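You operate a simulated robot arm through the tools that you are given. There is no shell and no other tool.

You are at the controls of a simulated robot arm. One attempt, no reset.

TASK
Patch steps to sweep with the red cable, step to the yellow slider and push it to high.
Fine: four lights of the filter bar must shine.
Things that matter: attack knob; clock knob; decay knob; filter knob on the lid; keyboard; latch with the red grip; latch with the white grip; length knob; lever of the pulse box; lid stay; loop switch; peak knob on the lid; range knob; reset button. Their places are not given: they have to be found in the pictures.

Only the result counts: the job must be done as asked and must still hold three seconds after the hand-in. Knocking over, shifting, dropping, spilling or breaking anything else fails it.

THE ROBOT
A 7-joint arm with a two-finger parallel gripper, fixed in place. Base frame: the origin is at the foot of the arm, x ahead of it, y to its left, z up; the work surface is at about z = 0.74. Readings come in m, rad, newtons and seconds.
Its first joint turns from -2.601 to 2.601 rad. Payload 3.43 kg.
The TCP is the grasp point between the finger pads, 0.03 m short of the fingertips. In the tool frame z runs along the fingers and y along their closing line. Largest opening 0.094 m; finger width 0.028, thickness 0.01; the body of the gripper, 0.05 by 0.096 m, starts 0.055 m behind the TCP.
Orientation is told as [roll, pitch, yaw] about the base's x, y, z axes, in that order, counted from this pose: with the fingers straight down and closing along the base's y, the tool's x points along the base's -x, its y along +y and its z along -z.

THE INTERFACE
- The arm moves only by the tool arm_command. Its argument "plan" is a list of rows, each a list of 3 entries, a list of its own where there are three numbers: the opening, from 0 (shut) to 1 (fully open), then the shift along the tool's x, y, z in cm, then the turn, a rotation vector about the tool's x, y, z in rad. In form: [[grip, [dx, dy, dz], [ax, ay, az]], ...]. A call has 1 to 20 rows; each row shifts and turns the commanded pose from where the row before left it, along the tool's axes as they then stand. A row lasts 0.2 s, in which the tool goes at most 0.05 m and 0.15 rad; a call with a longer step from one row to the next is refused whole, and so is a gripper value outside its range. Where a pose cannot be reached the arm comes as near as it can. A force on the tool above 40 N (or 10 N above the force at the start of the call, whichever is more), or a blocked arm, ends the call early, and 0.2 s more pass. The fingers move at their own pace (about 0.045 m/s each) and stop on an object; they squeeze with about 27 N. The grip force told is the motor's: it shows also when the fingers shut on nothing. Time passes only in rows, and 0.2 s behind the last, so rows that do not move let the fingers close. The reply holds the time, the measured pose of the TCP, the force on the tool along the base axes, the opening and the grip force, in the units named above and with some noise, with the torque about the TCP (base axes, N m) and any sound that the robot's microphone picked up.
- Cameras (640 x 400 px; columns grow to the right, rows downward): "scene" is fixed at [0.22, 0.651, 1.5428]; the picture's right is [-0.76, -0.65, 0.00], its down [-0.49, 0.58, -0.65] and it looks along [0.42, -0.50, -0.76] (base axes); focal length 214 px, centre (320, 200). "wrist" rides on the gripper at [0.076, 0.014, -0.103] in the tool frame; the picture's right is [-0.18, 0.98, 0.00], its down [-0.75, -0.14, -0.64] and it looks along [-0.63, -0.12, 0.77] (tool axes); focal length 243 px, centre (320, 200).
- camera(camera): a new picture of that camera. No time passes.
- measure_at(camera, pixels): for up to 12 pixels [column, row] of the newest picture of that camera ("zoom" is the newest enlarged one), the place [x, y, z] in the base frame of the surface seen there, good to about 0.002 m. No time passes.
- enlarge(camera, box): a new picture of the part [left, top, right, bottom] of that camera's present view, enlarged. No time passes.
- finish_job(): hands the job in; it is judged then, once.

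Leave the gripper open and the arm clear of the work at the hand-in unless told otherwise.

The tools are called after "Call:" by a JSON object that holds its "op" and its "data". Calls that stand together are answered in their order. arm_command: Moves the arm, as the interface text tells. Its arguments: {"type":"object","properties":{"plan":{"type":"array"}},"required":["plan"]} The other tools are called the same way: camera (camera) takes a picture; measure_at (camera, pixels) gives the place of the surface under pixels of a picture; enlarge (camera, box) takes an enlarged picture of a part of a camera's view; finish_job () hands the job in.

At the start:

```text
clock: 0.0
tcp_pos: [0.6725, 0.4117, 1.1065]
tcp_rot: [-0.001, 0.0, 0.003]
ft_force: [0.6, -0.1, 0.4]
torque: [-0.04, 0.01, 0.0]
finger_gap: 0.0938
grasp_force: 0.0
```

scene: 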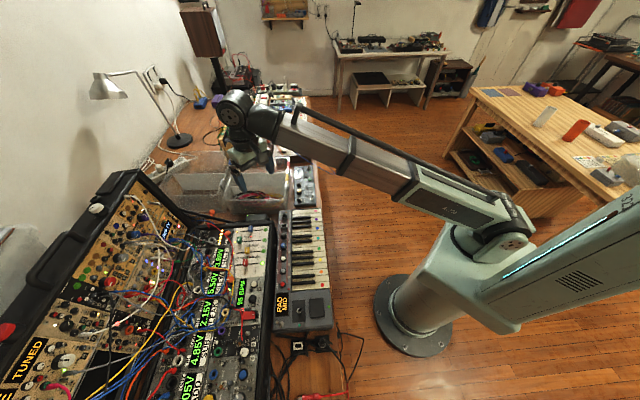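
wrist: 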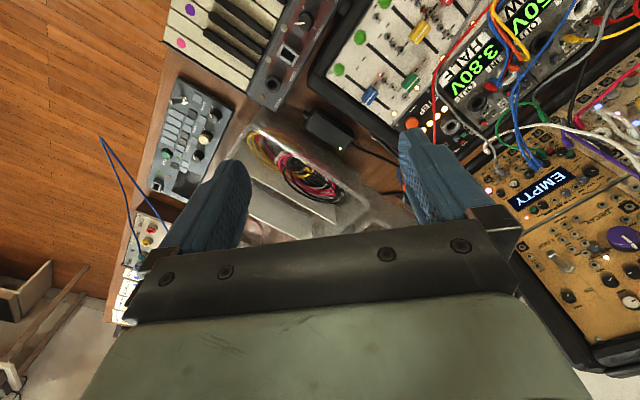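

I see a modular synth in an open case at the lower left of the scene picture, with sliders, displays and cables. I'll first take enlarged views of the rack in both cameras.

Call:
{"op": "enlarge", "data": {"camera": "scene", "box": [160, 200, 340, 400]}}

Call:
{"op": "enlarge", "data": {"camera": "scene", "box": [0, 160, 200, 400]}}

Call:
{"op": "enlarge", "data": {"camera": "wrist", "box": [300, 0, 640, 200]}}

```text
2.00 times, centred on (250, 300) of scene
```

zoom: 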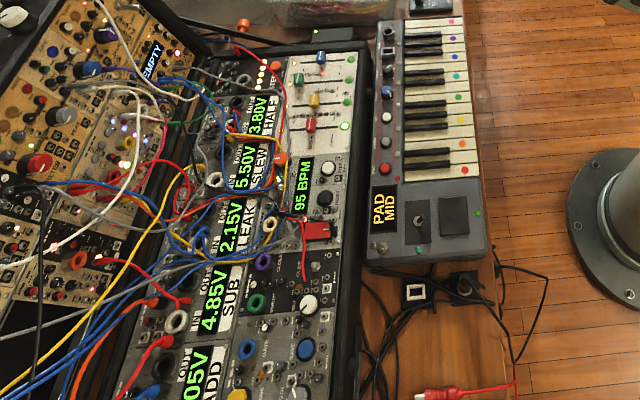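

```text
1.67 times, centred on (100, 280) of scene
```

zoom: 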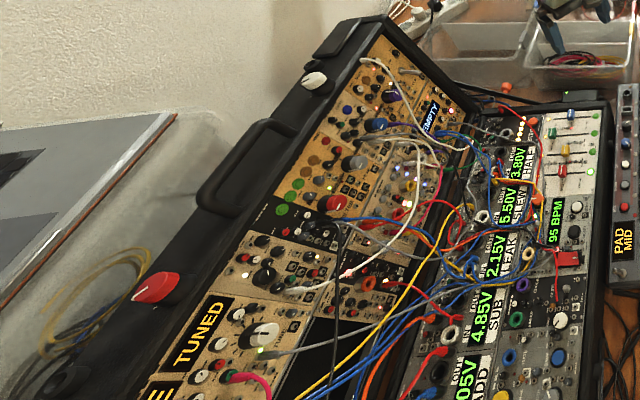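

```text
1.88 times, centred on (470, 100) of wrist
```

zoom: 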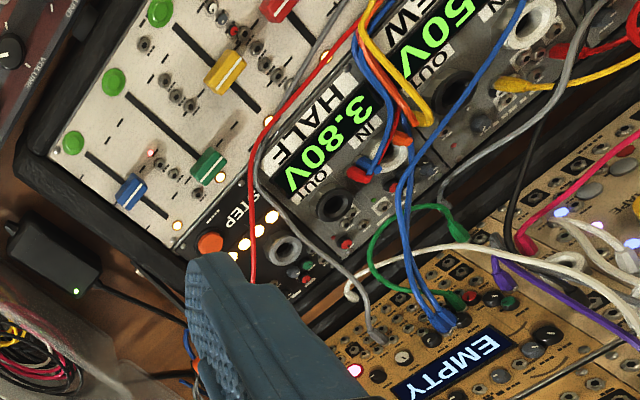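

I want finer detail: zoom on several small parts of the scene: the slider module, the display column, and the lower end.

Call:
{"op": "enlarge", "data": {"camera": "scene", "box": [210, 215, 290, 265]}}

Call:
{"op": "enlarge", "data": {"camera": "scene", "box": [190, 265, 270, 315]}}

Call:
{"op": "enlarge", "data": {"camera": "scene", "box": [190, 310, 290, 372]}}

Call:
{"op": "enlarge", "data": {"camera": "scene", "box": [150, 337, 250, 400]}}

Call:
{"op": "enlarge", "data": {"camera": "scene", "box": [260, 337, 360, 400]}}

Call:
{"op": "enlarge", "data": {"camera": "scene", "box": [0, 320, 128, 400]}}

Call:
{"op": "enlarge", "data": {"camera": "scene", "box": [60, 260, 160, 322]}}

Call:
{"op": "enlarge", "data": {"camera": "scene", "box": [90, 190, 220, 270]}}

```text
8.00 times, centred on (250, 240) of scene
```

zoom: 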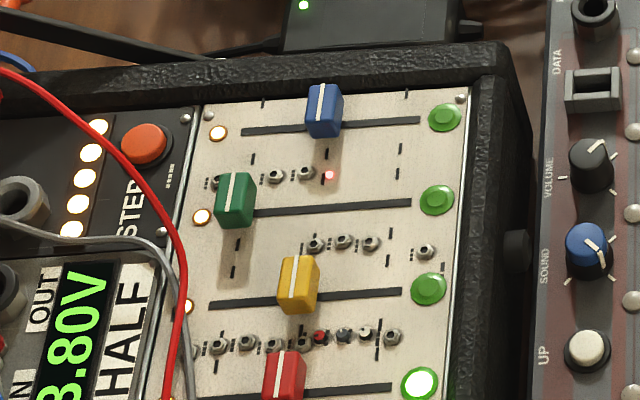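

```text
8.00 times, centred on (230, 290) of scene
```

zoom: 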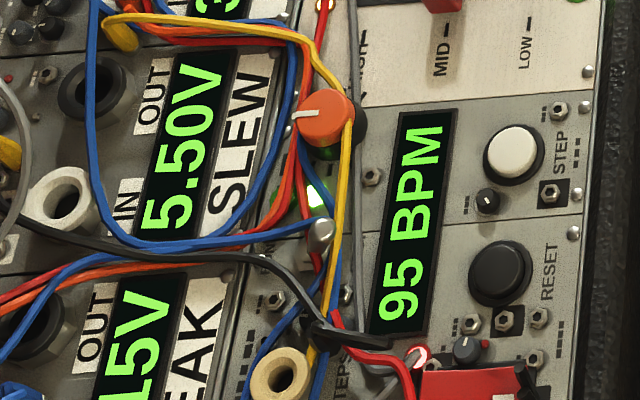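

```text
6.40 times, centred on (240, 341) of scene
```

zoom: 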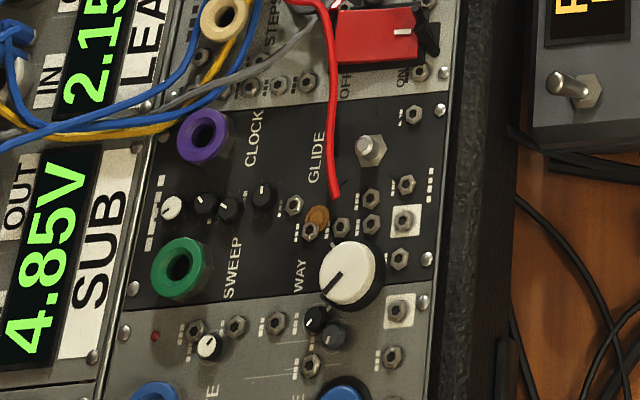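

```text
6.35 times, centred on (200, 368) of scene
```

zoom: 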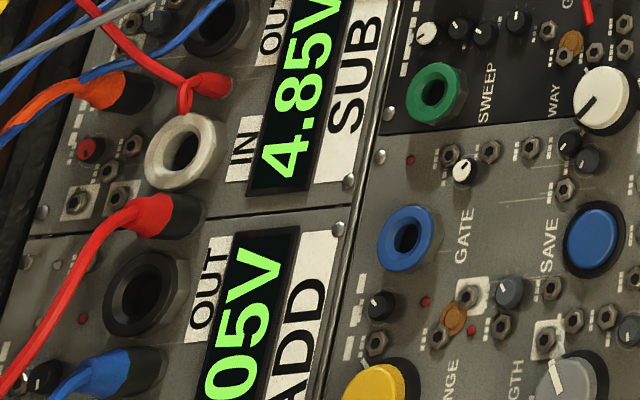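

```text
6.35 times, centred on (310, 368) of scene
```

zoom: 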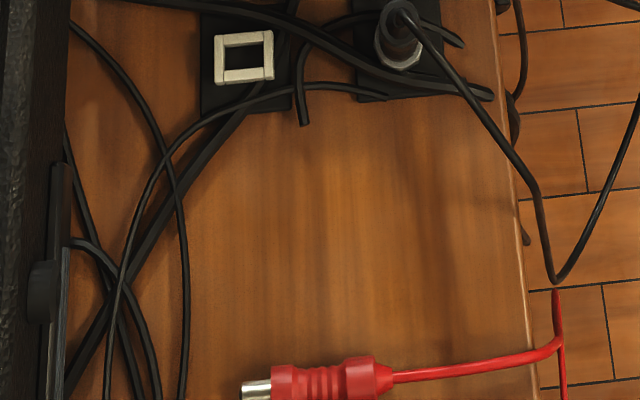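

```text
5.00 times, centred on (64, 360) of scene
```

zoom: 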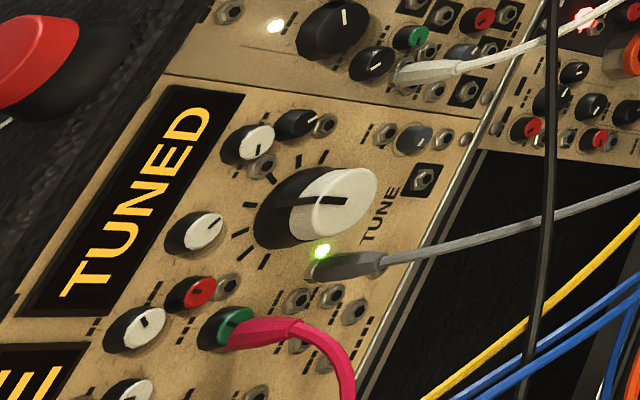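

```text
6.40 times, centred on (110, 291) of scene
```

zoom: 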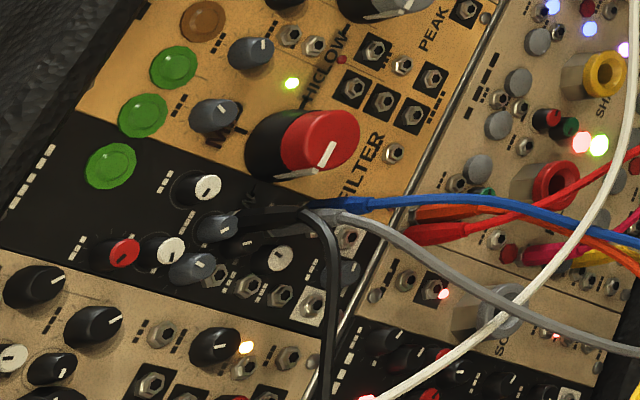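

```text
4.92 times, centred on (155, 230) of scene
```

zoom: 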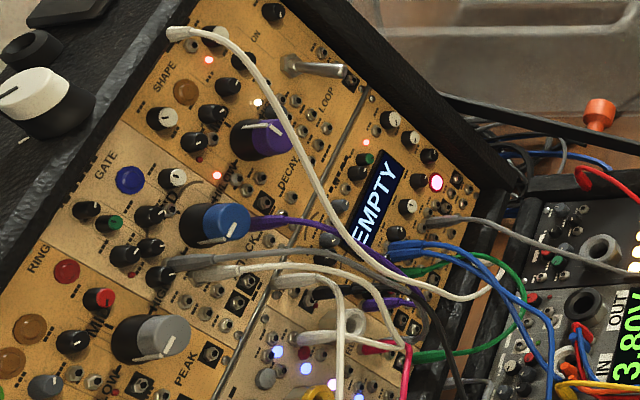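

I can read: sliders blue/green/yellow/red with HIGH to the left, the lit green button is by the red slider, a white STEP button by 95 BPM, a STEPS socket (beige), CLOCK (purple), SWEEP (green), and a red plug on the table near (311,396). I'll measure these in the scene picture.

Call:
{"op": "measure_at", "data": {"camera": "scene", "pixels": [[250.6, 228.7], [247.2, 250.6], [245.6, 261.5], [263.5, 251.2], [228.1, 233.1], [254.4, 282.5], [252.5, 297.5], [225, 312.2], [222, 330.8], [218.1, 351.2], [311.6, 396.3], [300.5, 398]]}}

Call:
{"op": "measure_at", "data": {"camera": "scene", "pixels": [[231, 279], [248.7, 310], [245, 350], [261, 240], [257, 268], [240, 257], [110, 270], [88, 270], [127, 262], [340, 394], [330, 340], [200, 290]]}}

Call:
{"op": "camera", "data": {"camera": "scene"}}

```text
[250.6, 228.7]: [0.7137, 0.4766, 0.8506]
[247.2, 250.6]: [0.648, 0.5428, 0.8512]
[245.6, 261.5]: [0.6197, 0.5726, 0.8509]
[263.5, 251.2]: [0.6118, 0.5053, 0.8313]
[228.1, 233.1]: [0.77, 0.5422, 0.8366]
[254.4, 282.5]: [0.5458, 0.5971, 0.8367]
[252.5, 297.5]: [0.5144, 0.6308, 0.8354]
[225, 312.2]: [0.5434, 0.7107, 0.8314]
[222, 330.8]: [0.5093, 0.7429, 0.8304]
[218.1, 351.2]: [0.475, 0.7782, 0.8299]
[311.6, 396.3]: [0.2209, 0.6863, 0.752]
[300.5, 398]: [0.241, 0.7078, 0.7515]
```

```text
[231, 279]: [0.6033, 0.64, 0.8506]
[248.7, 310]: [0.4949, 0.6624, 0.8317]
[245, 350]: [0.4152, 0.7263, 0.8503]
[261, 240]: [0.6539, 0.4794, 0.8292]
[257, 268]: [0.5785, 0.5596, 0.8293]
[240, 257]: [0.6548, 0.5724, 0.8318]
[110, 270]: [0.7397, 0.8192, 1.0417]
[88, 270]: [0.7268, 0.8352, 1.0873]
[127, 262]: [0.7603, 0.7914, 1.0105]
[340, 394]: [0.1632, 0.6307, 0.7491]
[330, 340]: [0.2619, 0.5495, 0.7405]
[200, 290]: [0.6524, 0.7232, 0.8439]
```

```text
taken
```

scene: 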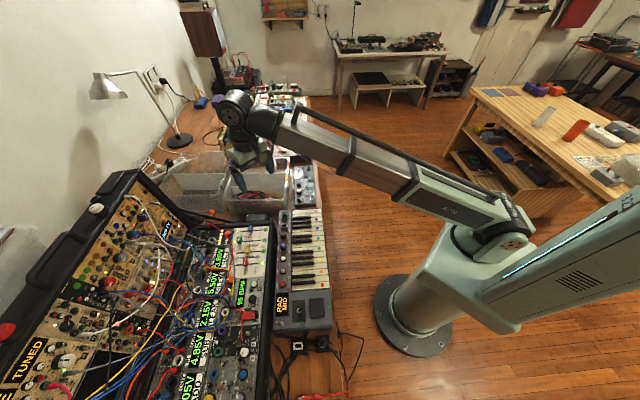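

The panel top is at about z 0.83, the case runs diagonally (sliders go toward +x+y for HIGH), and the red plug lies on the table at about (0.22, 0.69, 0.75). I'll bring the wrist camera over the lower half of the panel: translate to about (0.36, 0.58, 1.11) and turn the hand by 45°.

Call:
{"op": "arm_command", "data": {"plan": [[1, [3.9, 2.1, 0], [0, 0, 0]], [1, [3.9, 2.1, 0], [0, 0, 0]], [1, [3.9, 2.1, 0], [0, 0, 0]], [1, [3.9, 2.1, 0], [0, 0, 0]], [1, [3.9, 2.1, 0], [0, 0, 0]], [1, [3.9, 2.1, 0], [0, 0, 0]], [1, [3.9, 2.1, 0], [0, 0, 0]], [1, [3.9, 2.1, 0], [0, 0, 0]], [1, [0, 0, 0], [0, 0, -0.131]], [1, [0, 0, 0], [0, 0, -0.131]], [1, [0, 0, 0], [0, 0, -0.131]], [1, [0, 0, 0], [0, 0, -0.131]], [1, [0, 0, 0], [0, 0, -0.131]], [1, [0, 0, 0], [0, 0, -0.131]]]}}

Call:
{"op": "camera", "data": {"camera": "wrist"}}

Call:
{"op": "camera", "data": {"camera": "scene"}}

```text
clock: 3.0
tcp_pos: [0.3595, 0.5791, 1.1068]
tcp_rot: [0.0, -0.001, 0.789]
ft_force: [0.6, 0.6, 0.6]
torque: [0.03, -0.01, 0.03]
finger_gap: 0.094
grasp_force: 0.1
```

```text
taken
```

wrist: 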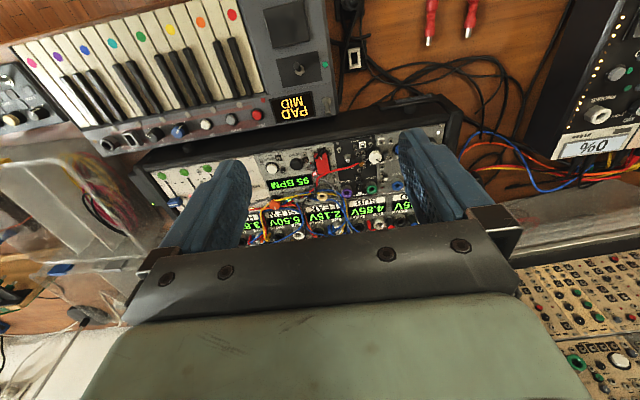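

```text
taken
```

scene: 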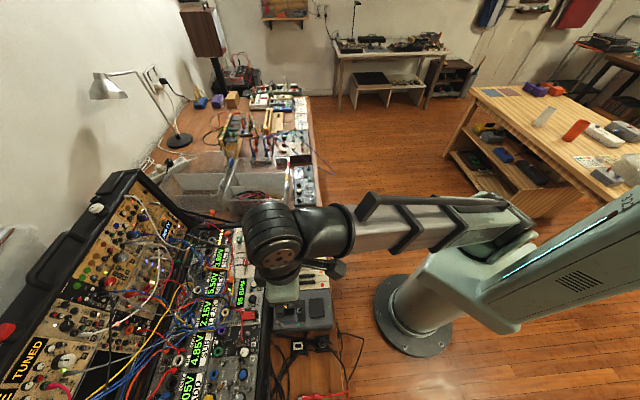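

Now in the wrist picture I see two red plugs side by side at the top near (430,20) and (468,20), and another module with "0%" at right (590,110). I'll enlarge these parts.

Call:
{"op": "enlarge", "data": {"camera": "wrist", "box": [380, 0, 540, 100]}}

Call:
{"op": "enlarge", "data": {"camera": "wrist", "box": [480, 0, 640, 200]}}

Call:
{"op": "enlarge", "data": {"camera": "wrist", "box": [240, 120, 420, 240]}}

Call:
{"op": "measure_at", "data": {"camera": "wrist", "pixels": [[432, 5], [430, 20], [429, 35], [428, 43], [472, 5], [470, 20], [468, 33], [320, 170], [352, 190], [371, 188], [375, 155], [272, 168]]}}

```text
4.00 times, centred on (460, 50) of wrist
```

zoom: 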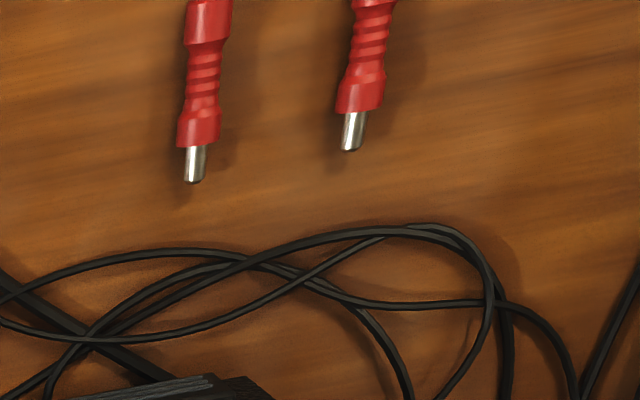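

```text
2.00 times, centred on (560, 100) of wrist
```

zoom: 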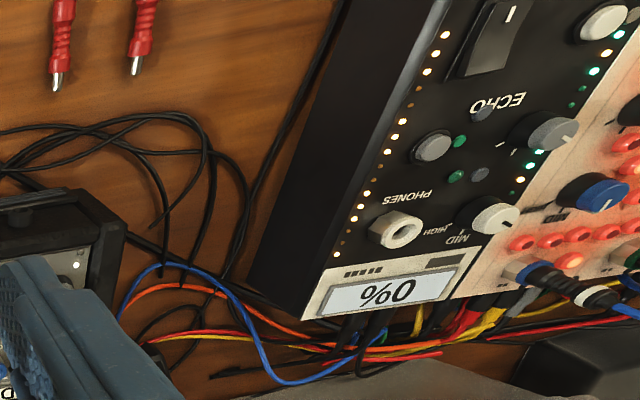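

```text
3.33 times, centred on (330, 180) of wrist
```

zoom: 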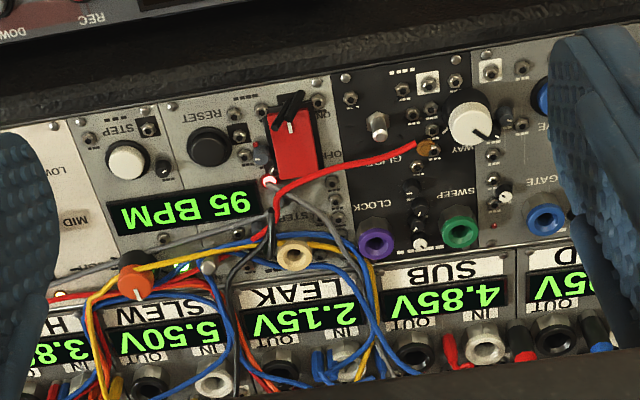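

```text
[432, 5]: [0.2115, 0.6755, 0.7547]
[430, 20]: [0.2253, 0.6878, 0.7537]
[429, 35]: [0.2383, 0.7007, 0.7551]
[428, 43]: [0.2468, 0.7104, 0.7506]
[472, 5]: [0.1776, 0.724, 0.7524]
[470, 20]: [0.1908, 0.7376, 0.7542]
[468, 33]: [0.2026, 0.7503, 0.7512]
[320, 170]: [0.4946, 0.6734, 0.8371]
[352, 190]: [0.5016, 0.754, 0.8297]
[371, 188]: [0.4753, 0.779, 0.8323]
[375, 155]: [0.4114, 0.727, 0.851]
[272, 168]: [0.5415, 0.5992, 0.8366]
```

Two red plugs of one cable lie on the table: A at about (0.225,0.688) and B at about (0.191,0.738), tips pointing toward the case. Next I zoom on the lid's filter bar in the scene picture and around the lower modules.

Call:
{"op": "enlarge", "data": {"camera": "scene", "box": [70, 240, 150, 290]}}

Call:
{"op": "enlarge", "data": {"camera": "scene", "box": [205, 330, 285, 380]}}

Call:
{"op": "enlarge", "data": {"camera": "scene", "box": [175, 350, 255, 400]}}

Call:
{"op": "enlarge", "data": {"camera": "scene", "box": [60, 190, 140, 240]}}

Call:
{"op": "enlarge", "data": {"camera": "scene", "box": [270, 280, 350, 330]}}

```text
8.00 times, centred on (110, 265) of scene
```

zoom: 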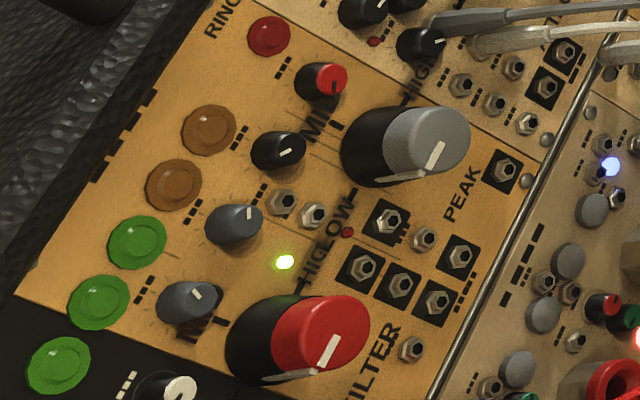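

```text
8.00 times, centred on (245, 355) of scene
```

zoom: 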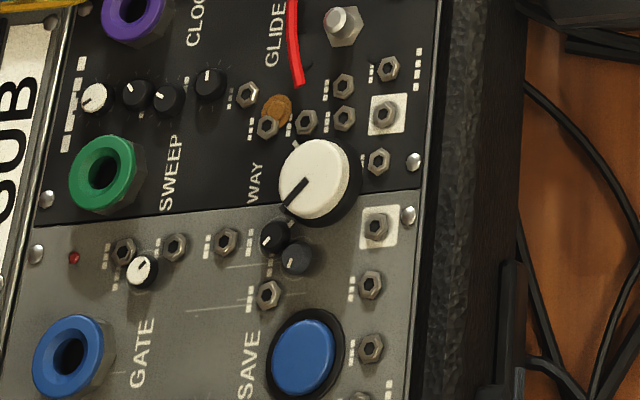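

```text
8.00 times, centred on (215, 375) of scene
```

zoom: 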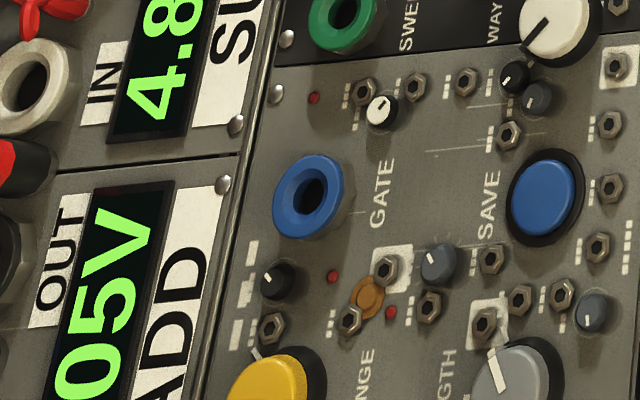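

```text
8.00 times, centred on (100, 215) of scene
```

zoom: 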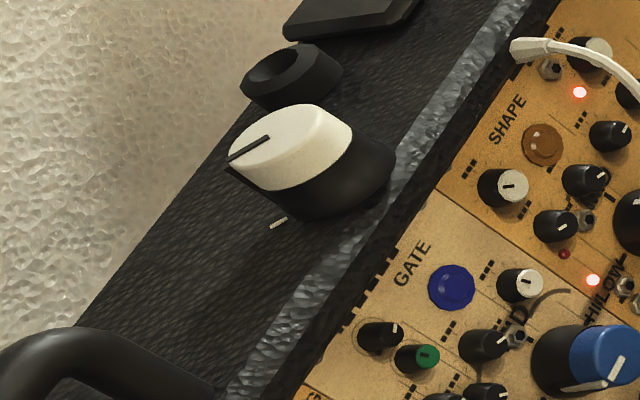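

```text
8.00 times, centred on (310, 305) of scene
```

zoom: 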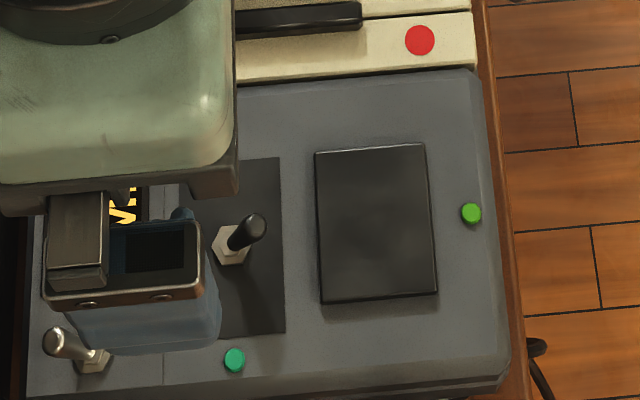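

The filter bar on the lid has three green, two amber discs and a red one, seemingly none glowing now (the lit slider button glows bright by comparison). I'll lower the hand a bit for a close wrist view of the panel.

Call:
{"op": "arm_command", "data": {"plan": [[1, [-2, 0, 3.5], [0, 0, 0]], [1, [-2, 0, 3.5], [0, 0, 0]], [1, [-2, 0, 3.5], [0, 0, 0]]]}}

Call:
{"op": "camera", "data": {"camera": "wrist"}}

Call:
{"op": "enlarge", "data": {"camera": "wrist", "box": [240, 60, 440, 185]}}

```text
clock: 3.8
tcp_pos: [0.4021, 0.6218, 0.9999]
tcp_rot: [0.0, 0.0, 0.787]
ft_force: [-0.3, 1.3, -0.7]
torque: [-0.01, 0.02, 0.01]
finger_gap: 0.0939
grasp_force: 0.1
```

```text
taken
```

wrist: 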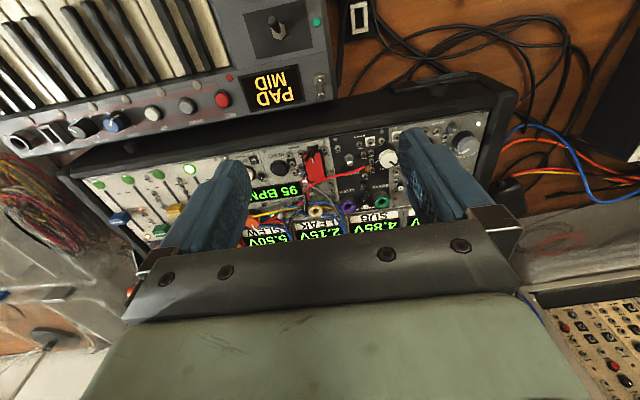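

```text
3.20 times, centred on (340, 122) of wrist
```

zoom: 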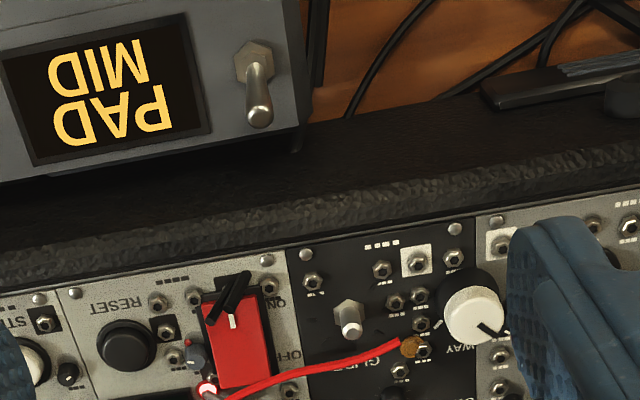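

I'll zoom tighter on the red ON/OFF part and the sockets in the wrist view.

Call:
{"op": "enlarge", "data": {"camera": "wrist", "box": [285, 135, 413, 215]}}

Call:
{"op": "enlarge", "data": {"camera": "wrist", "box": [70, 145, 230, 245]}}

Call:
{"op": "enlarge", "data": {"camera": "wrist", "box": [420, 80, 540, 155]}}

```text
5.00 times, centred on (349, 175) of wrist
```

zoom: 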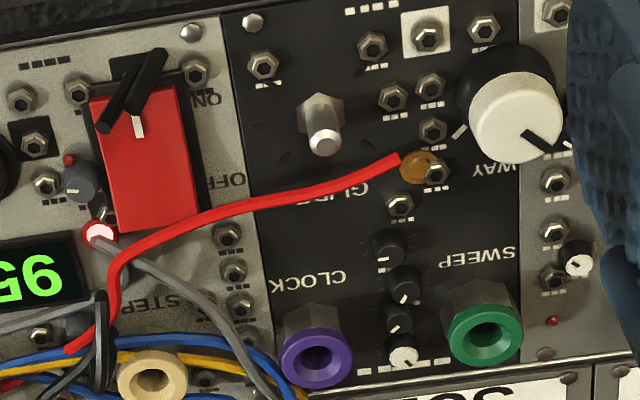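

```text
4.00 times, centred on (150, 195) of wrist
```

zoom: 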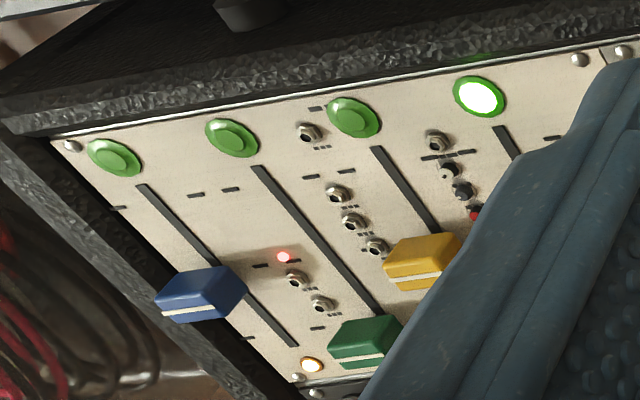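

```text
5.33 times, centred on (480, 118) of wrist
```

zoom: 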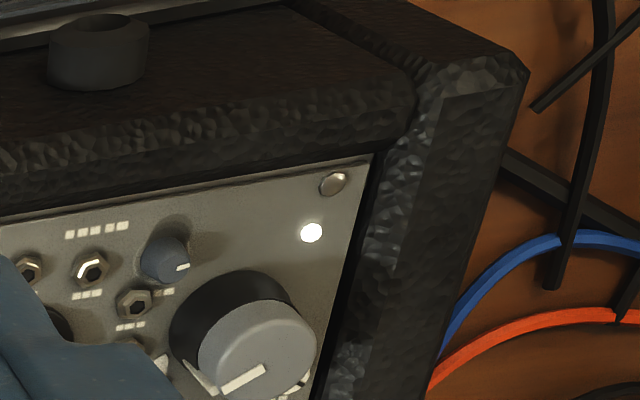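

I'll measure the STEPS (beige) and SWEEP (green) rings more exactly from a zoomed picture: ring edges and the hole centres.

Call:
{"op": "enlarge", "data": {"camera": "wrist", "box": [285, 135, 413, 215]}}

Call:
{"op": "measure_at", "data": {"camera": "zoom", "pixels": [[487, 337], [487, 312], [455, 333], [519, 338], [487, 358], [152, 380], [152, 356], [124, 378], [180, 382], [152, 397], [315, 355], [230, 320]]}}

Call:
{"op": "enlarge", "data": {"camera": "scene", "box": [205, 300, 245, 325]}}

Call:
{"op": "enlarge", "data": {"camera": "scene", "box": [200, 335, 240, 360]}}

```text
5.00 times, centred on (349, 175) of wrist
```

zoom: 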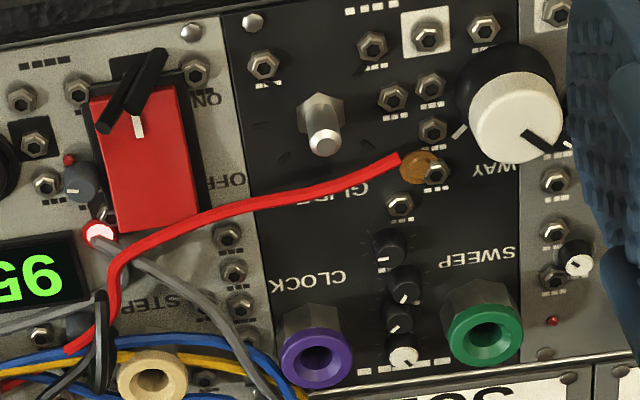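

```text
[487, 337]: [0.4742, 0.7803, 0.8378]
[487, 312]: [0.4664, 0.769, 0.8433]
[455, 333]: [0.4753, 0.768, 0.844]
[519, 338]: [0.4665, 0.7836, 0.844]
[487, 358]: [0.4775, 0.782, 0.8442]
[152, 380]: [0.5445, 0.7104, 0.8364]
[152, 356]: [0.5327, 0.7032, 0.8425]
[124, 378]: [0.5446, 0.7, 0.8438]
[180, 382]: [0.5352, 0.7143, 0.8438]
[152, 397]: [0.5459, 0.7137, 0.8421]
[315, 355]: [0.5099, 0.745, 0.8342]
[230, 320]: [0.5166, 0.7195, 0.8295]
```

```text
16.00 times, centred on (225, 312) of scene
```

zoom: 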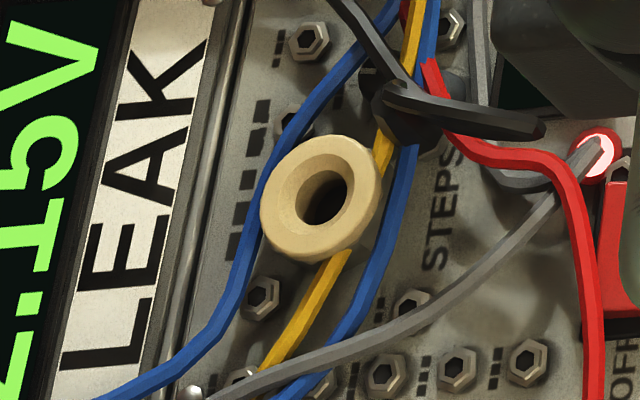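

```text
16.00 times, centred on (220, 348) of scene
```

zoom: 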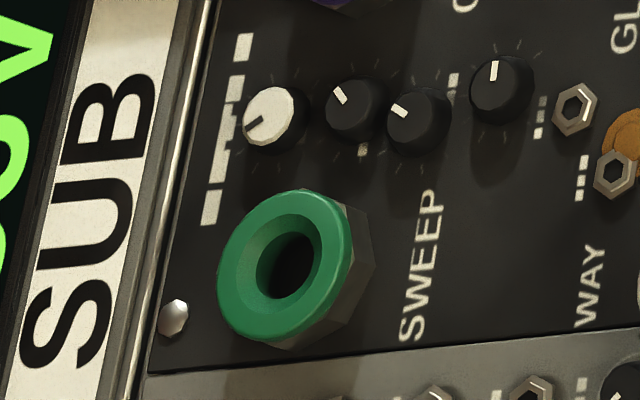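

I read ring tops at z≈0.844: STEPS centre ≈ (0.5396,0.7078), SWEEP centre ≈ (0.4715,0.7757). Both cable ends must go there later. First the easy part: the STEP button at about (0.543,0.600,0.837). I move the open hand above it at z 0.96 to check its exact place between the fingers.

Call:
{"op": "arm_command", "data": {"plan": [[1, [-2.09, -2.88, 1], [0, 0, 0]], [1, [-2.09, -2.88, 1], [0, 0, 0]], [1, [-2.09, -2.88, 1], [0, 0, 0]], [1, [-2.09, -2.88, 1], [0, 0, 0]]]}}

Call:
{"op": "camera", "data": {"camera": "wrist"}}

Call:
{"op": "enlarge", "data": {"camera": "wrist", "box": [240, 40, 400, 140]}}

```text
clock: 4.8
tcp_pos: [0.5435, 0.5995, 0.9612]
tcp_rot: [0.0, 0.0, 0.787]
ft_force: [-0.6, -0.1, -0.5]
torque: [0.0, 0.01, -0.01]
finger_gap: 0.0938
grasp_force: 0.0
```

```text
taken
```

wrist: 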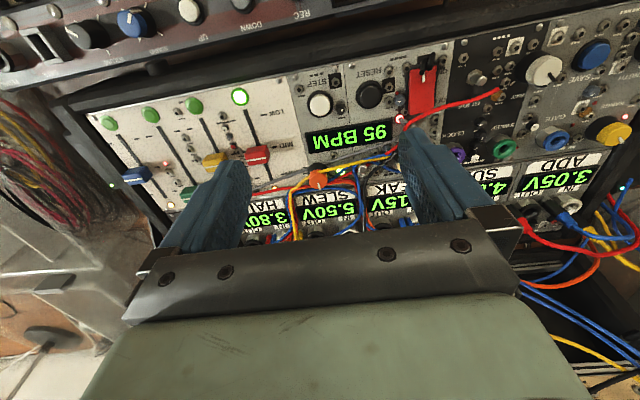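

```text
4.00 times, centred on (320, 90) of wrist
```

zoom: 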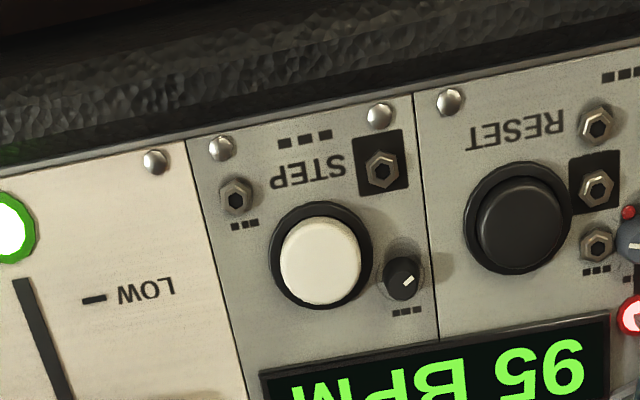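

The white STEP button is at (320,105) in the wrist picture, exactly between the fingers. I measure its centre and edges, and also the sliders and their slots.

Call:
{"op": "measure_at", "data": {"camera": "zoom", "pixels": [[320, 260], [285, 262], [357, 262], [320, 230], [320, 298], [240, 300]]}}

Call:
{"op": "measure_at", "data": {"camera": "wrist", "pixels": [[213, 159], [218, 157], [182, 123], [242, 150], [260, 155], [320, 178], [190, 145], [240, 97], [193, 105], [153, 114]]}}

Call:
{"op": "enlarge", "data": {"camera": "wrist", "box": [80, 80, 320, 230]}}

```text
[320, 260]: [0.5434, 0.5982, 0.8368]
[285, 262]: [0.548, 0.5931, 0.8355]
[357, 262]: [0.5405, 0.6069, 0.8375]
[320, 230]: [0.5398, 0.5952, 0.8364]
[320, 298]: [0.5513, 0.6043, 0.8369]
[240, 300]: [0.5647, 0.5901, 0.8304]
```

```text
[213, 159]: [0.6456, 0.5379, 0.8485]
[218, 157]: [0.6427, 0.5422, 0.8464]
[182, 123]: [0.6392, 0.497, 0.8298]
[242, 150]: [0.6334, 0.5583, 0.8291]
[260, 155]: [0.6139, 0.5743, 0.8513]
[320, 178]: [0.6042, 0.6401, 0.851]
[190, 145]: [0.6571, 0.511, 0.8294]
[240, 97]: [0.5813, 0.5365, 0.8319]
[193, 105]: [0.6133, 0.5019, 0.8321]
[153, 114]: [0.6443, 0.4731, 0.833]
```

```text
2.67 times, centred on (200, 155) of wrist
```

zoom: 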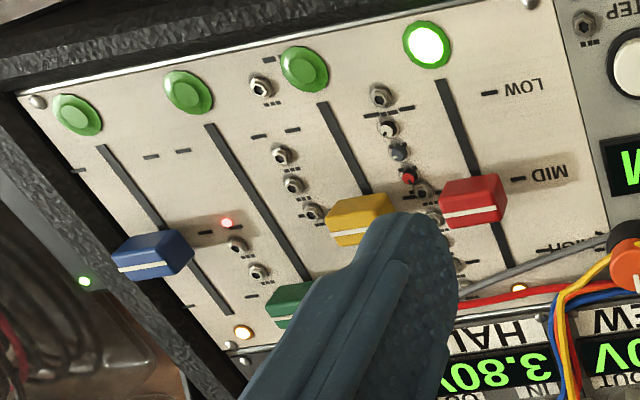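

Button centre is about (0.545,0.599), top z 0.837. I close the fingers and descend to about 1 cm above it.

Call:
{"op": "arm_command", "data": {"plan": [[0, [-0.07, -0.15, 0], [0, 0, 0]], [0, [0, 0, 0], [0, 0, 0]], [0, [0, 0, 0], [0, 0, 0]], [0, [0, 0, 0], [0, 0, 0]], [0, [0, 0, 0], [0, 0, 0]], [0, [0, 0, 0], [0, 0, 0]], [0, [0, 0, 2.8], [0, 0, 0]], [0, [0, 0, 2.8], [0, 0, 0]], [0, [0, 0, 2.8], [0, 0, 0]]]}}

Call:
{"op": "camera", "data": {"camera": "wrist"}}

Call:
{"op": "enlarge", "data": {"camera": "wrist", "box": [240, 60, 400, 160]}}

```text
clock: 6.8
tcp_pos: [0.5465, 0.6005, 0.8762]
tcp_rot: [-0.001, -0.001, 0.787]
ft_force: [0.1, 0.1, -0.2]
torque: [0.01, -0.03, 0.02]
finger_gap: 0.0
grasp_force: 27.0
```

```text
taken
```

wrist: 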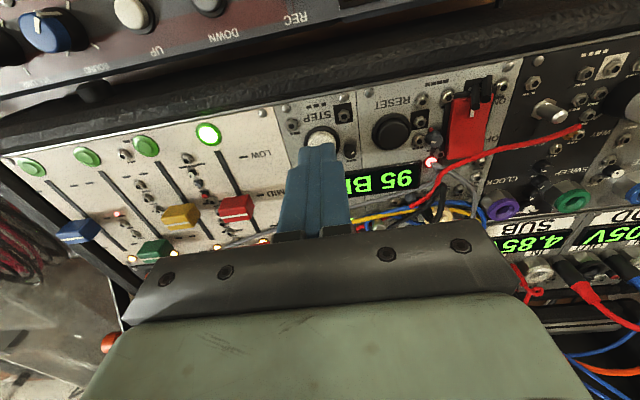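

```text
4.00 times, centred on (320, 110) of wrist
```

zoom: 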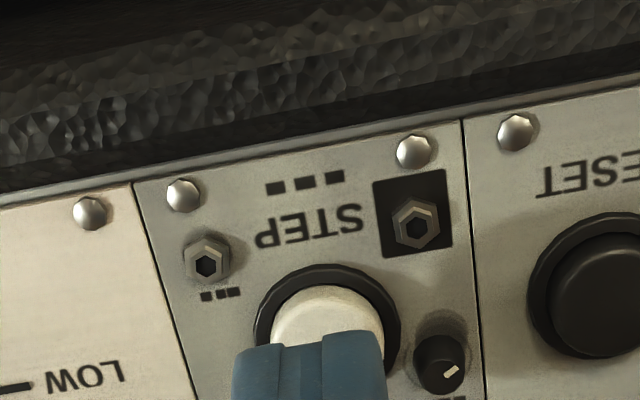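

The fingers are right over the STEP button. I press down gently in small steps.

Call:
{"op": "arm_command", "data": {"plan": [[0, [0, 0, 0.5], [0, 0, 0]], [0, [0, 0, 0.3], [0, 0, 0]], [0, [0, 0, 0.2], [0, 0, 0]], [0, [0, 0, 0.2], [0, 0, 0]], [0, [0, 0, 0.1], [0, 0, 0]]]}}

Call:
{"op": "enlarge", "data": {"camera": "wrist", "box": [0, 90, 280, 265]}}

```text
clock: 8.0
tcp_pos: [0.545, 0.6005, 0.8636]
tcp_rot: [-0.001, 0.0, 0.787]
ft_force: [1.5, 1.0, 1.9]
torque: [0.03, 0.01, -0.01]
finger_gap: 0.0
grasp_force: 26.8
heard: click
```

```text
2.29 times, centred on (140, 178) of wrist
```

zoom: 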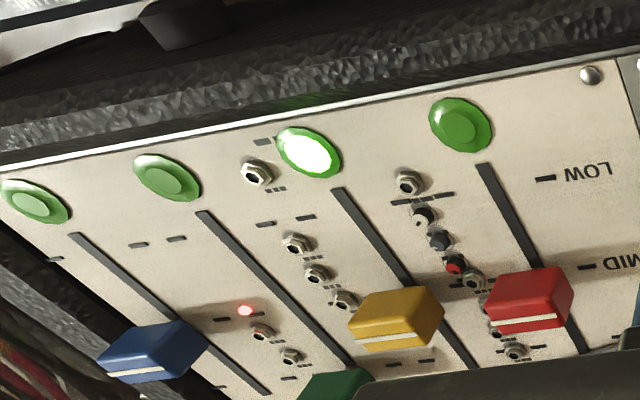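

A click was heard, and the lit button is now the one of the yellow slider. I lift straight off and check it stays.

Call:
{"op": "arm_command", "data": {"plan": [[0, [0, 0, -1], [0, 0, 0]], [0, [0, 0, -3], [0, 0, 0]], [0, [0, 0, -4], [0, 0, 0]], [0, [0, 0, -2], [0, 0, 0]]]}}

Call:
{"op": "camera", "data": {"camera": "wrist"}}

Call:
{"op": "camera", "data": {"camera": "scene"}}

Call:
{"op": "enlarge", "data": {"camera": "wrist", "box": [80, 60, 320, 210]}}

```text
clock: 9.0
tcp_pos: [0.5444, 0.598, 0.9634]
tcp_rot: [-0.001, -0.001, 0.787]
ft_force: [-0.1, 0.4, 0.5]
torque: [-0.01, 0.0, 0.01]
finger_gap: 0.0
grasp_force: 26.8
```

```text
taken
```

wrist: 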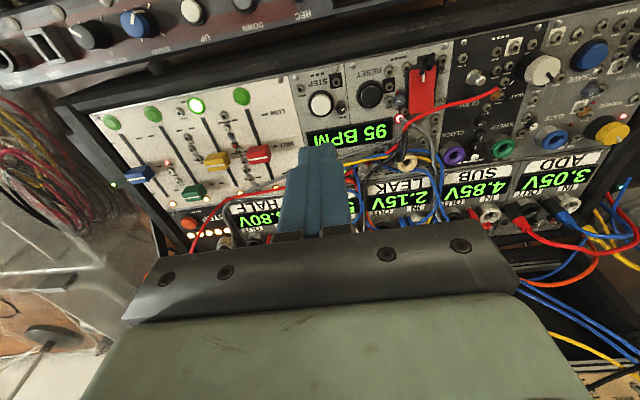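

```text
taken
```

scene: 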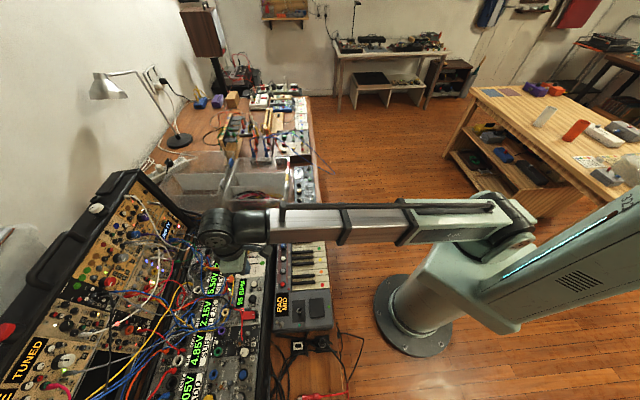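

```text
2.67 times, centred on (200, 135) of wrist
```

zoom: 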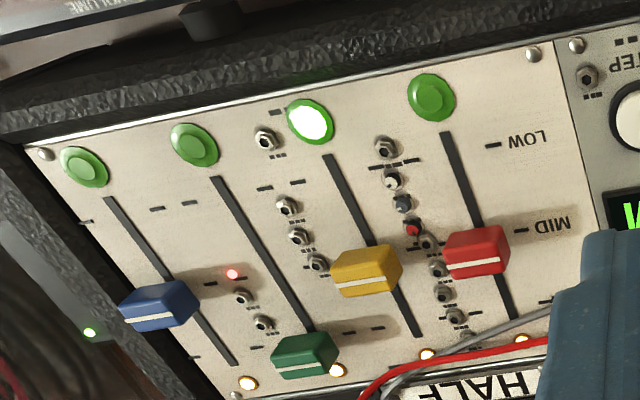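

STEP held on yellow. Now I measure the yellow cap and its slot: cap near (217,162), slot ends near (203,119) and (237,186), and the red/grey cable near the HIGH end at (225,196).

Call:
{"op": "measure_at", "data": {"camera": "zoom", "pixels": [[366, 262], [338, 268], [395, 258], [365, 286], [364, 248], [328, 160], [418, 333], [478, 242], [302, 345], [400, 370], [450, 345], [427, 354]]}}

Call:
{"op": "enlarge", "data": {"camera": "wrist", "box": [180, 130, 280, 192]}}

Call:
{"op": "enlarge", "data": {"camera": "scene", "box": [190, 210, 310, 285]}}

```text
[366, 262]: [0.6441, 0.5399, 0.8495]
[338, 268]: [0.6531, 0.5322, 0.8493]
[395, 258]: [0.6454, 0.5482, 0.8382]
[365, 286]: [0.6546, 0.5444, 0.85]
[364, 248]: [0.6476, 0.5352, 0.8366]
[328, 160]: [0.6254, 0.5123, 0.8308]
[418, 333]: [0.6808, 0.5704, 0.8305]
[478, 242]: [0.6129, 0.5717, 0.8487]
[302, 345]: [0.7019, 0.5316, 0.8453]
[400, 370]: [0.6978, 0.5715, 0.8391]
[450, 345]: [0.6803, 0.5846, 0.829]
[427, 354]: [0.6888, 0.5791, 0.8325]
```

```text
6.40 times, centred on (230, 161) of wrist
```

zoom: 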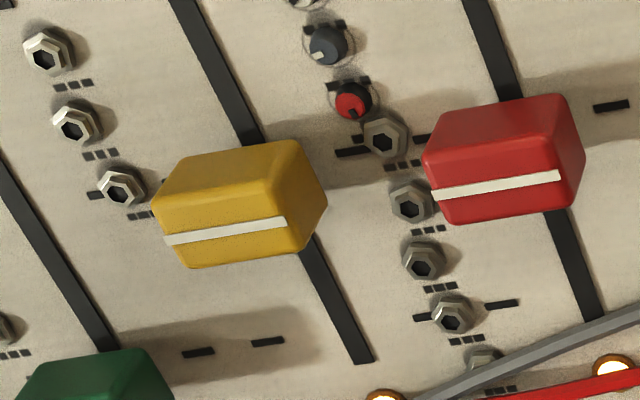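

```text
5.33 times, centred on (250, 248) of scene
```

zoom: 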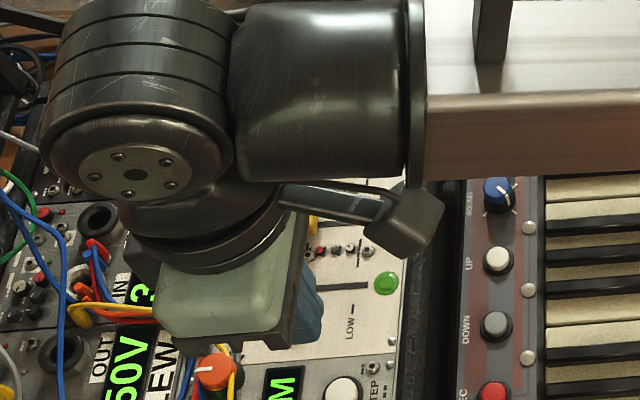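

The slot runs along u from about 0.8045 (LOW) to 0.885 (HIGH) at v≈-0.079; the cap now sits mid-way (top z 0.85). I go with shut fingers to the LOW side of the cap and come down behind it to z≈0.90 for a look first.

Call:
{"op": "arm_command", "data": {"plan": [[0, [0, -3.9, 0], [0, 0, 0]], [0, [0, -3.9, 0], [0, 0, 0]], [0, [0, -3.9, 0], [0, 0, 0]], [0, [0, 0, 3], [0, 0, 0]], [0, [0, 0, 3], [0, 0, 0]], [0, [0, 0, 0], [0, 0, 0]]]}}

Call:
{"op": "camera", "data": {"camera": "wrist"}}

Call:
{"op": "enlarge", "data": {"camera": "wrist", "box": [220, 60, 420, 185]}}

```text
clock: 10.4
tcp_pos: [0.6276, 0.5158, 0.9035]
tcp_rot: [0.0, -0.002, 0.787]
ft_force: [0.3, -0.8, -0.5]
torque: [-0.02, -0.01, -0.01]
finger_gap: 0.0
grasp_force: 27.2
```

```text
taken
```

wrist: 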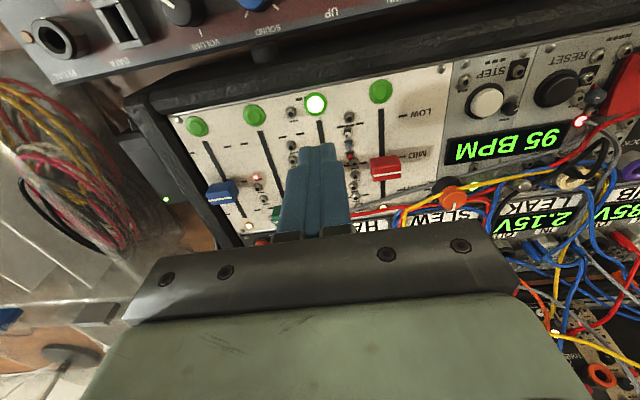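

```text
3.20 times, centred on (320, 122) of wrist
```

zoom: 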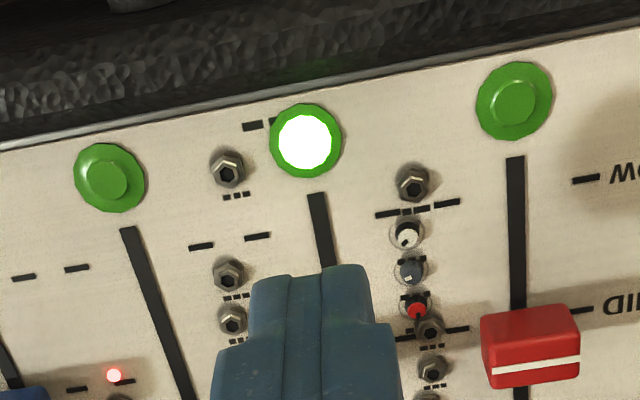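

The fingers are lined up with the slot on its LOW side. I lower to TCP z≈0.870 (tips 1 cm above the panel).

Call:
{"op": "arm_command", "data": {"plan": [[0, [0, 0, 1.5], [0, 0, 0]], [0, [0, 0, 1.0], [0, 0, 0]], [0, [0, 0, 0.8], [0, 0, 0]]]}}

Call:
{"op": "camera", "data": {"camera": "wrist"}}

Call:
{"op": "enlarge", "data": {"camera": "wrist", "box": [220, 80, 420, 205]}}

```text
clock: 11.2
tcp_pos: [0.6279, 0.5163, 0.8709]
tcp_rot: [0.0, 0.0, 0.788]
ft_force: [-0.4, -0.8, -0.1]
torque: [-0.02, 0.0, 0.02]
finger_gap: 0.0001
grasp_force: 27.0
```

```text
taken
```

wrist: 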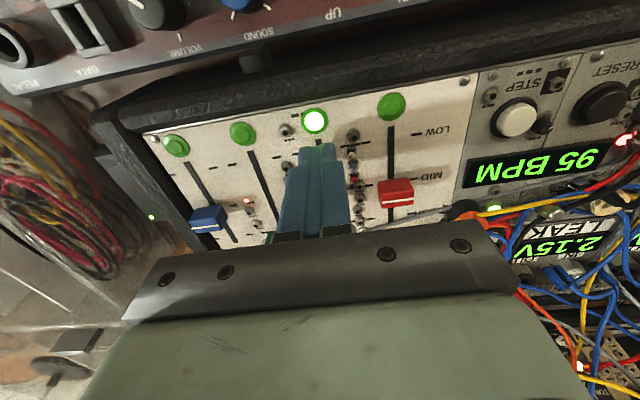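

```text
3.20 times, centred on (320, 142) of wrist
```

zoom: 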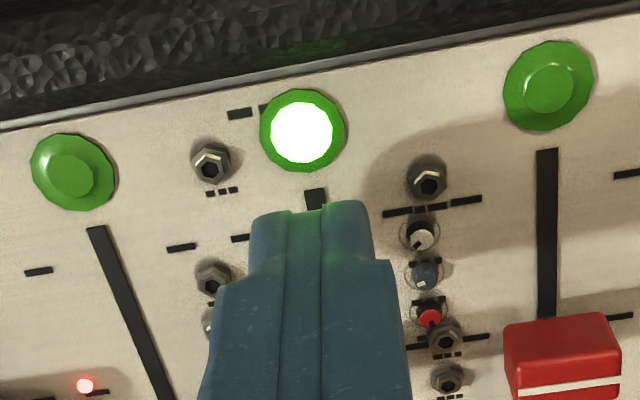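

No contact so far. Now I push toward HIGH (tool −x) in 0.5 cm steps, 3.5 cm in total, then check.

Call:
{"op": "arm_command", "data": {"plan": [[0, [-0.5, 0, 0], [0, 0, 0]], [0, [-0.5, 0, 0], [0, 0, 0]], [0, [-0.5, 0, 0], [0, 0, 0]], [0, [-0.5, 0, 0], [0, 0, 0]], [0, [-0.5, 0, 0], [0, 0, 0]], [0, [-0.5, 0, 0], [0, 0, 0]], [0, [-0.5, 0, 0], [0, 0, 0]]]}}

Call:
{"op": "camera", "data": {"camera": "wrist"}}

Call:
{"op": "enlarge", "data": {"camera": "wrist", "box": [220, 80, 420, 205]}}

```text
clock: 12.8
tcp_pos: [0.6528, 0.5425, 0.8701]
tcp_rot: [-0.002, -0.001, 0.789]
ft_force: [0.6, 0.9, 0.9]
torque: [0.02, -0.03, 0.01]
finger_gap: 0.0
grasp_force: 27.3
```

```text
taken
```

wrist: 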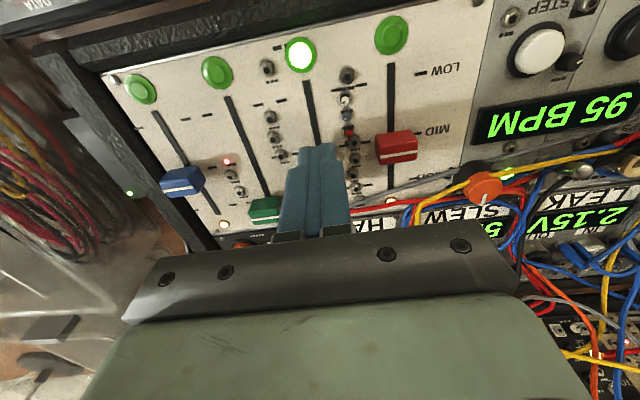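

```text
3.20 times, centred on (320, 142) of wrist
```

zoom: 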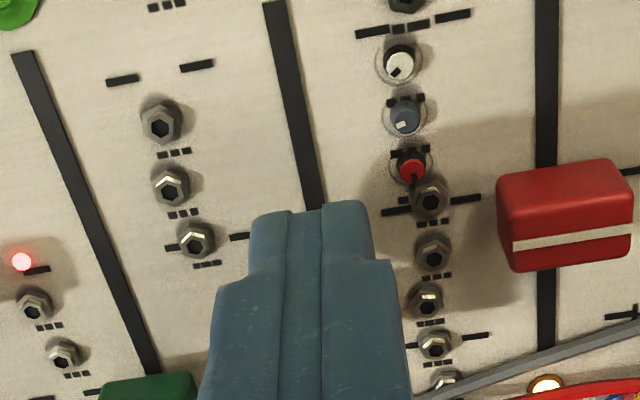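

The cap slid with almost no force (u now 0.845). I keep pushing in 0.25 cm steps and watch for the stop.

Call:
{"op": "arm_command", "data": {"plan": [[0, [-0.25, 0, 0], [0, 0, 0]], [0, [-0.25, 0, 0], [0, 0, 0]], [0, [-0.25, 0, 0], [0, 0, 0]], [0, [-0.25, 0, 0], [0, 0, 0]]]}}

Call:
{"op": "arm_command", "data": {"plan": [[0, [-0.2, 0, 0], [0, 0, 0]], [0, [-0.2, 0, 0], [0, 0, 0]]]}}

```text
clock: 13.8
tcp_pos: [0.6596, 0.5491, 0.8717]
tcp_rot: [0.0, -0.001, 0.787]
ft_force: [0.1, 0.4, 0.3]
torque: [-0.01, 0.03, -0.03]
finger_gap: 0.0
grasp_force: 26.9
```

```text
clock: 14.4
tcp_pos: [0.661, 0.5522, 0.8713]
tcp_rot: [0.0, -0.001, 0.787]
ft_force: [-0.1, 0.3, -0.1]
torque: [-0.02, 0.0, 0.02]
finger_gap: 0.0
grasp_force: 27.0
```

Still no resistance at u≈0.858. I go a little further in small steps.

Call:
{"op": "arm_command", "data": {"plan": [[0, [-0.2, 0, 0], [0, 0, 0]], [0, [-0.2, 0, 0], [0, 0, 0]]]}}

Call:
{"op": "arm_command", "data": {"plan": [[0, [-0.2, 0, 0], [0, 0, 0]], [0, [-0.2, 0, 0], [0, 0, 0]]]}}

Call:
{"op": "camera", "data": {"camera": "wrist"}}

Call:
{"op": "enlarge", "data": {"camera": "wrist", "box": [220, 100, 420, 225]}}

```text
clock: 15.0
tcp_pos: [0.6636, 0.5535, 0.8701]
tcp_rot: [0.0, 0.003, 0.786]
ft_force: [-10.6, -7.3, 3.4]
torque: [-0.13, 0.21, 0.03]
finger_gap: 0.0003
grasp_force: 26.8
```

```text
clock: 15.6
tcp_pos: [0.6651, 0.5548, 0.871]
tcp_rot: [0.0, 0.006, 0.787]
ft_force: [-22.6, -18.6, 1.2]
torque: [-0.43, 0.54, 0.02]
finger_gap: 0.0
grasp_force: 27.0
```

```text
taken
```

wrist: 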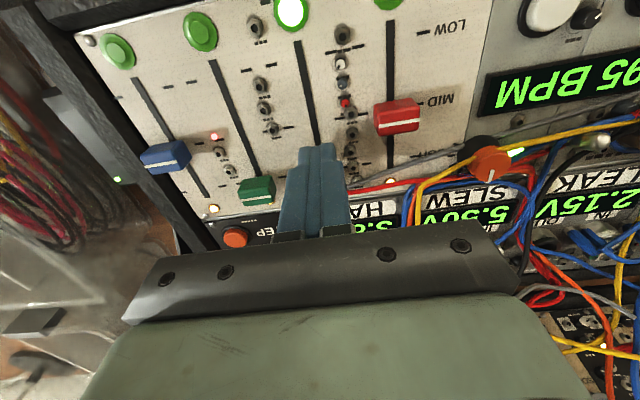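

```text
3.20 times, centred on (320, 162) of wrist
```

zoom: 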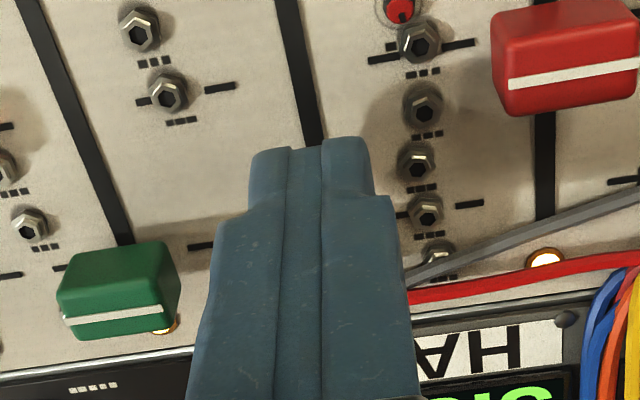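

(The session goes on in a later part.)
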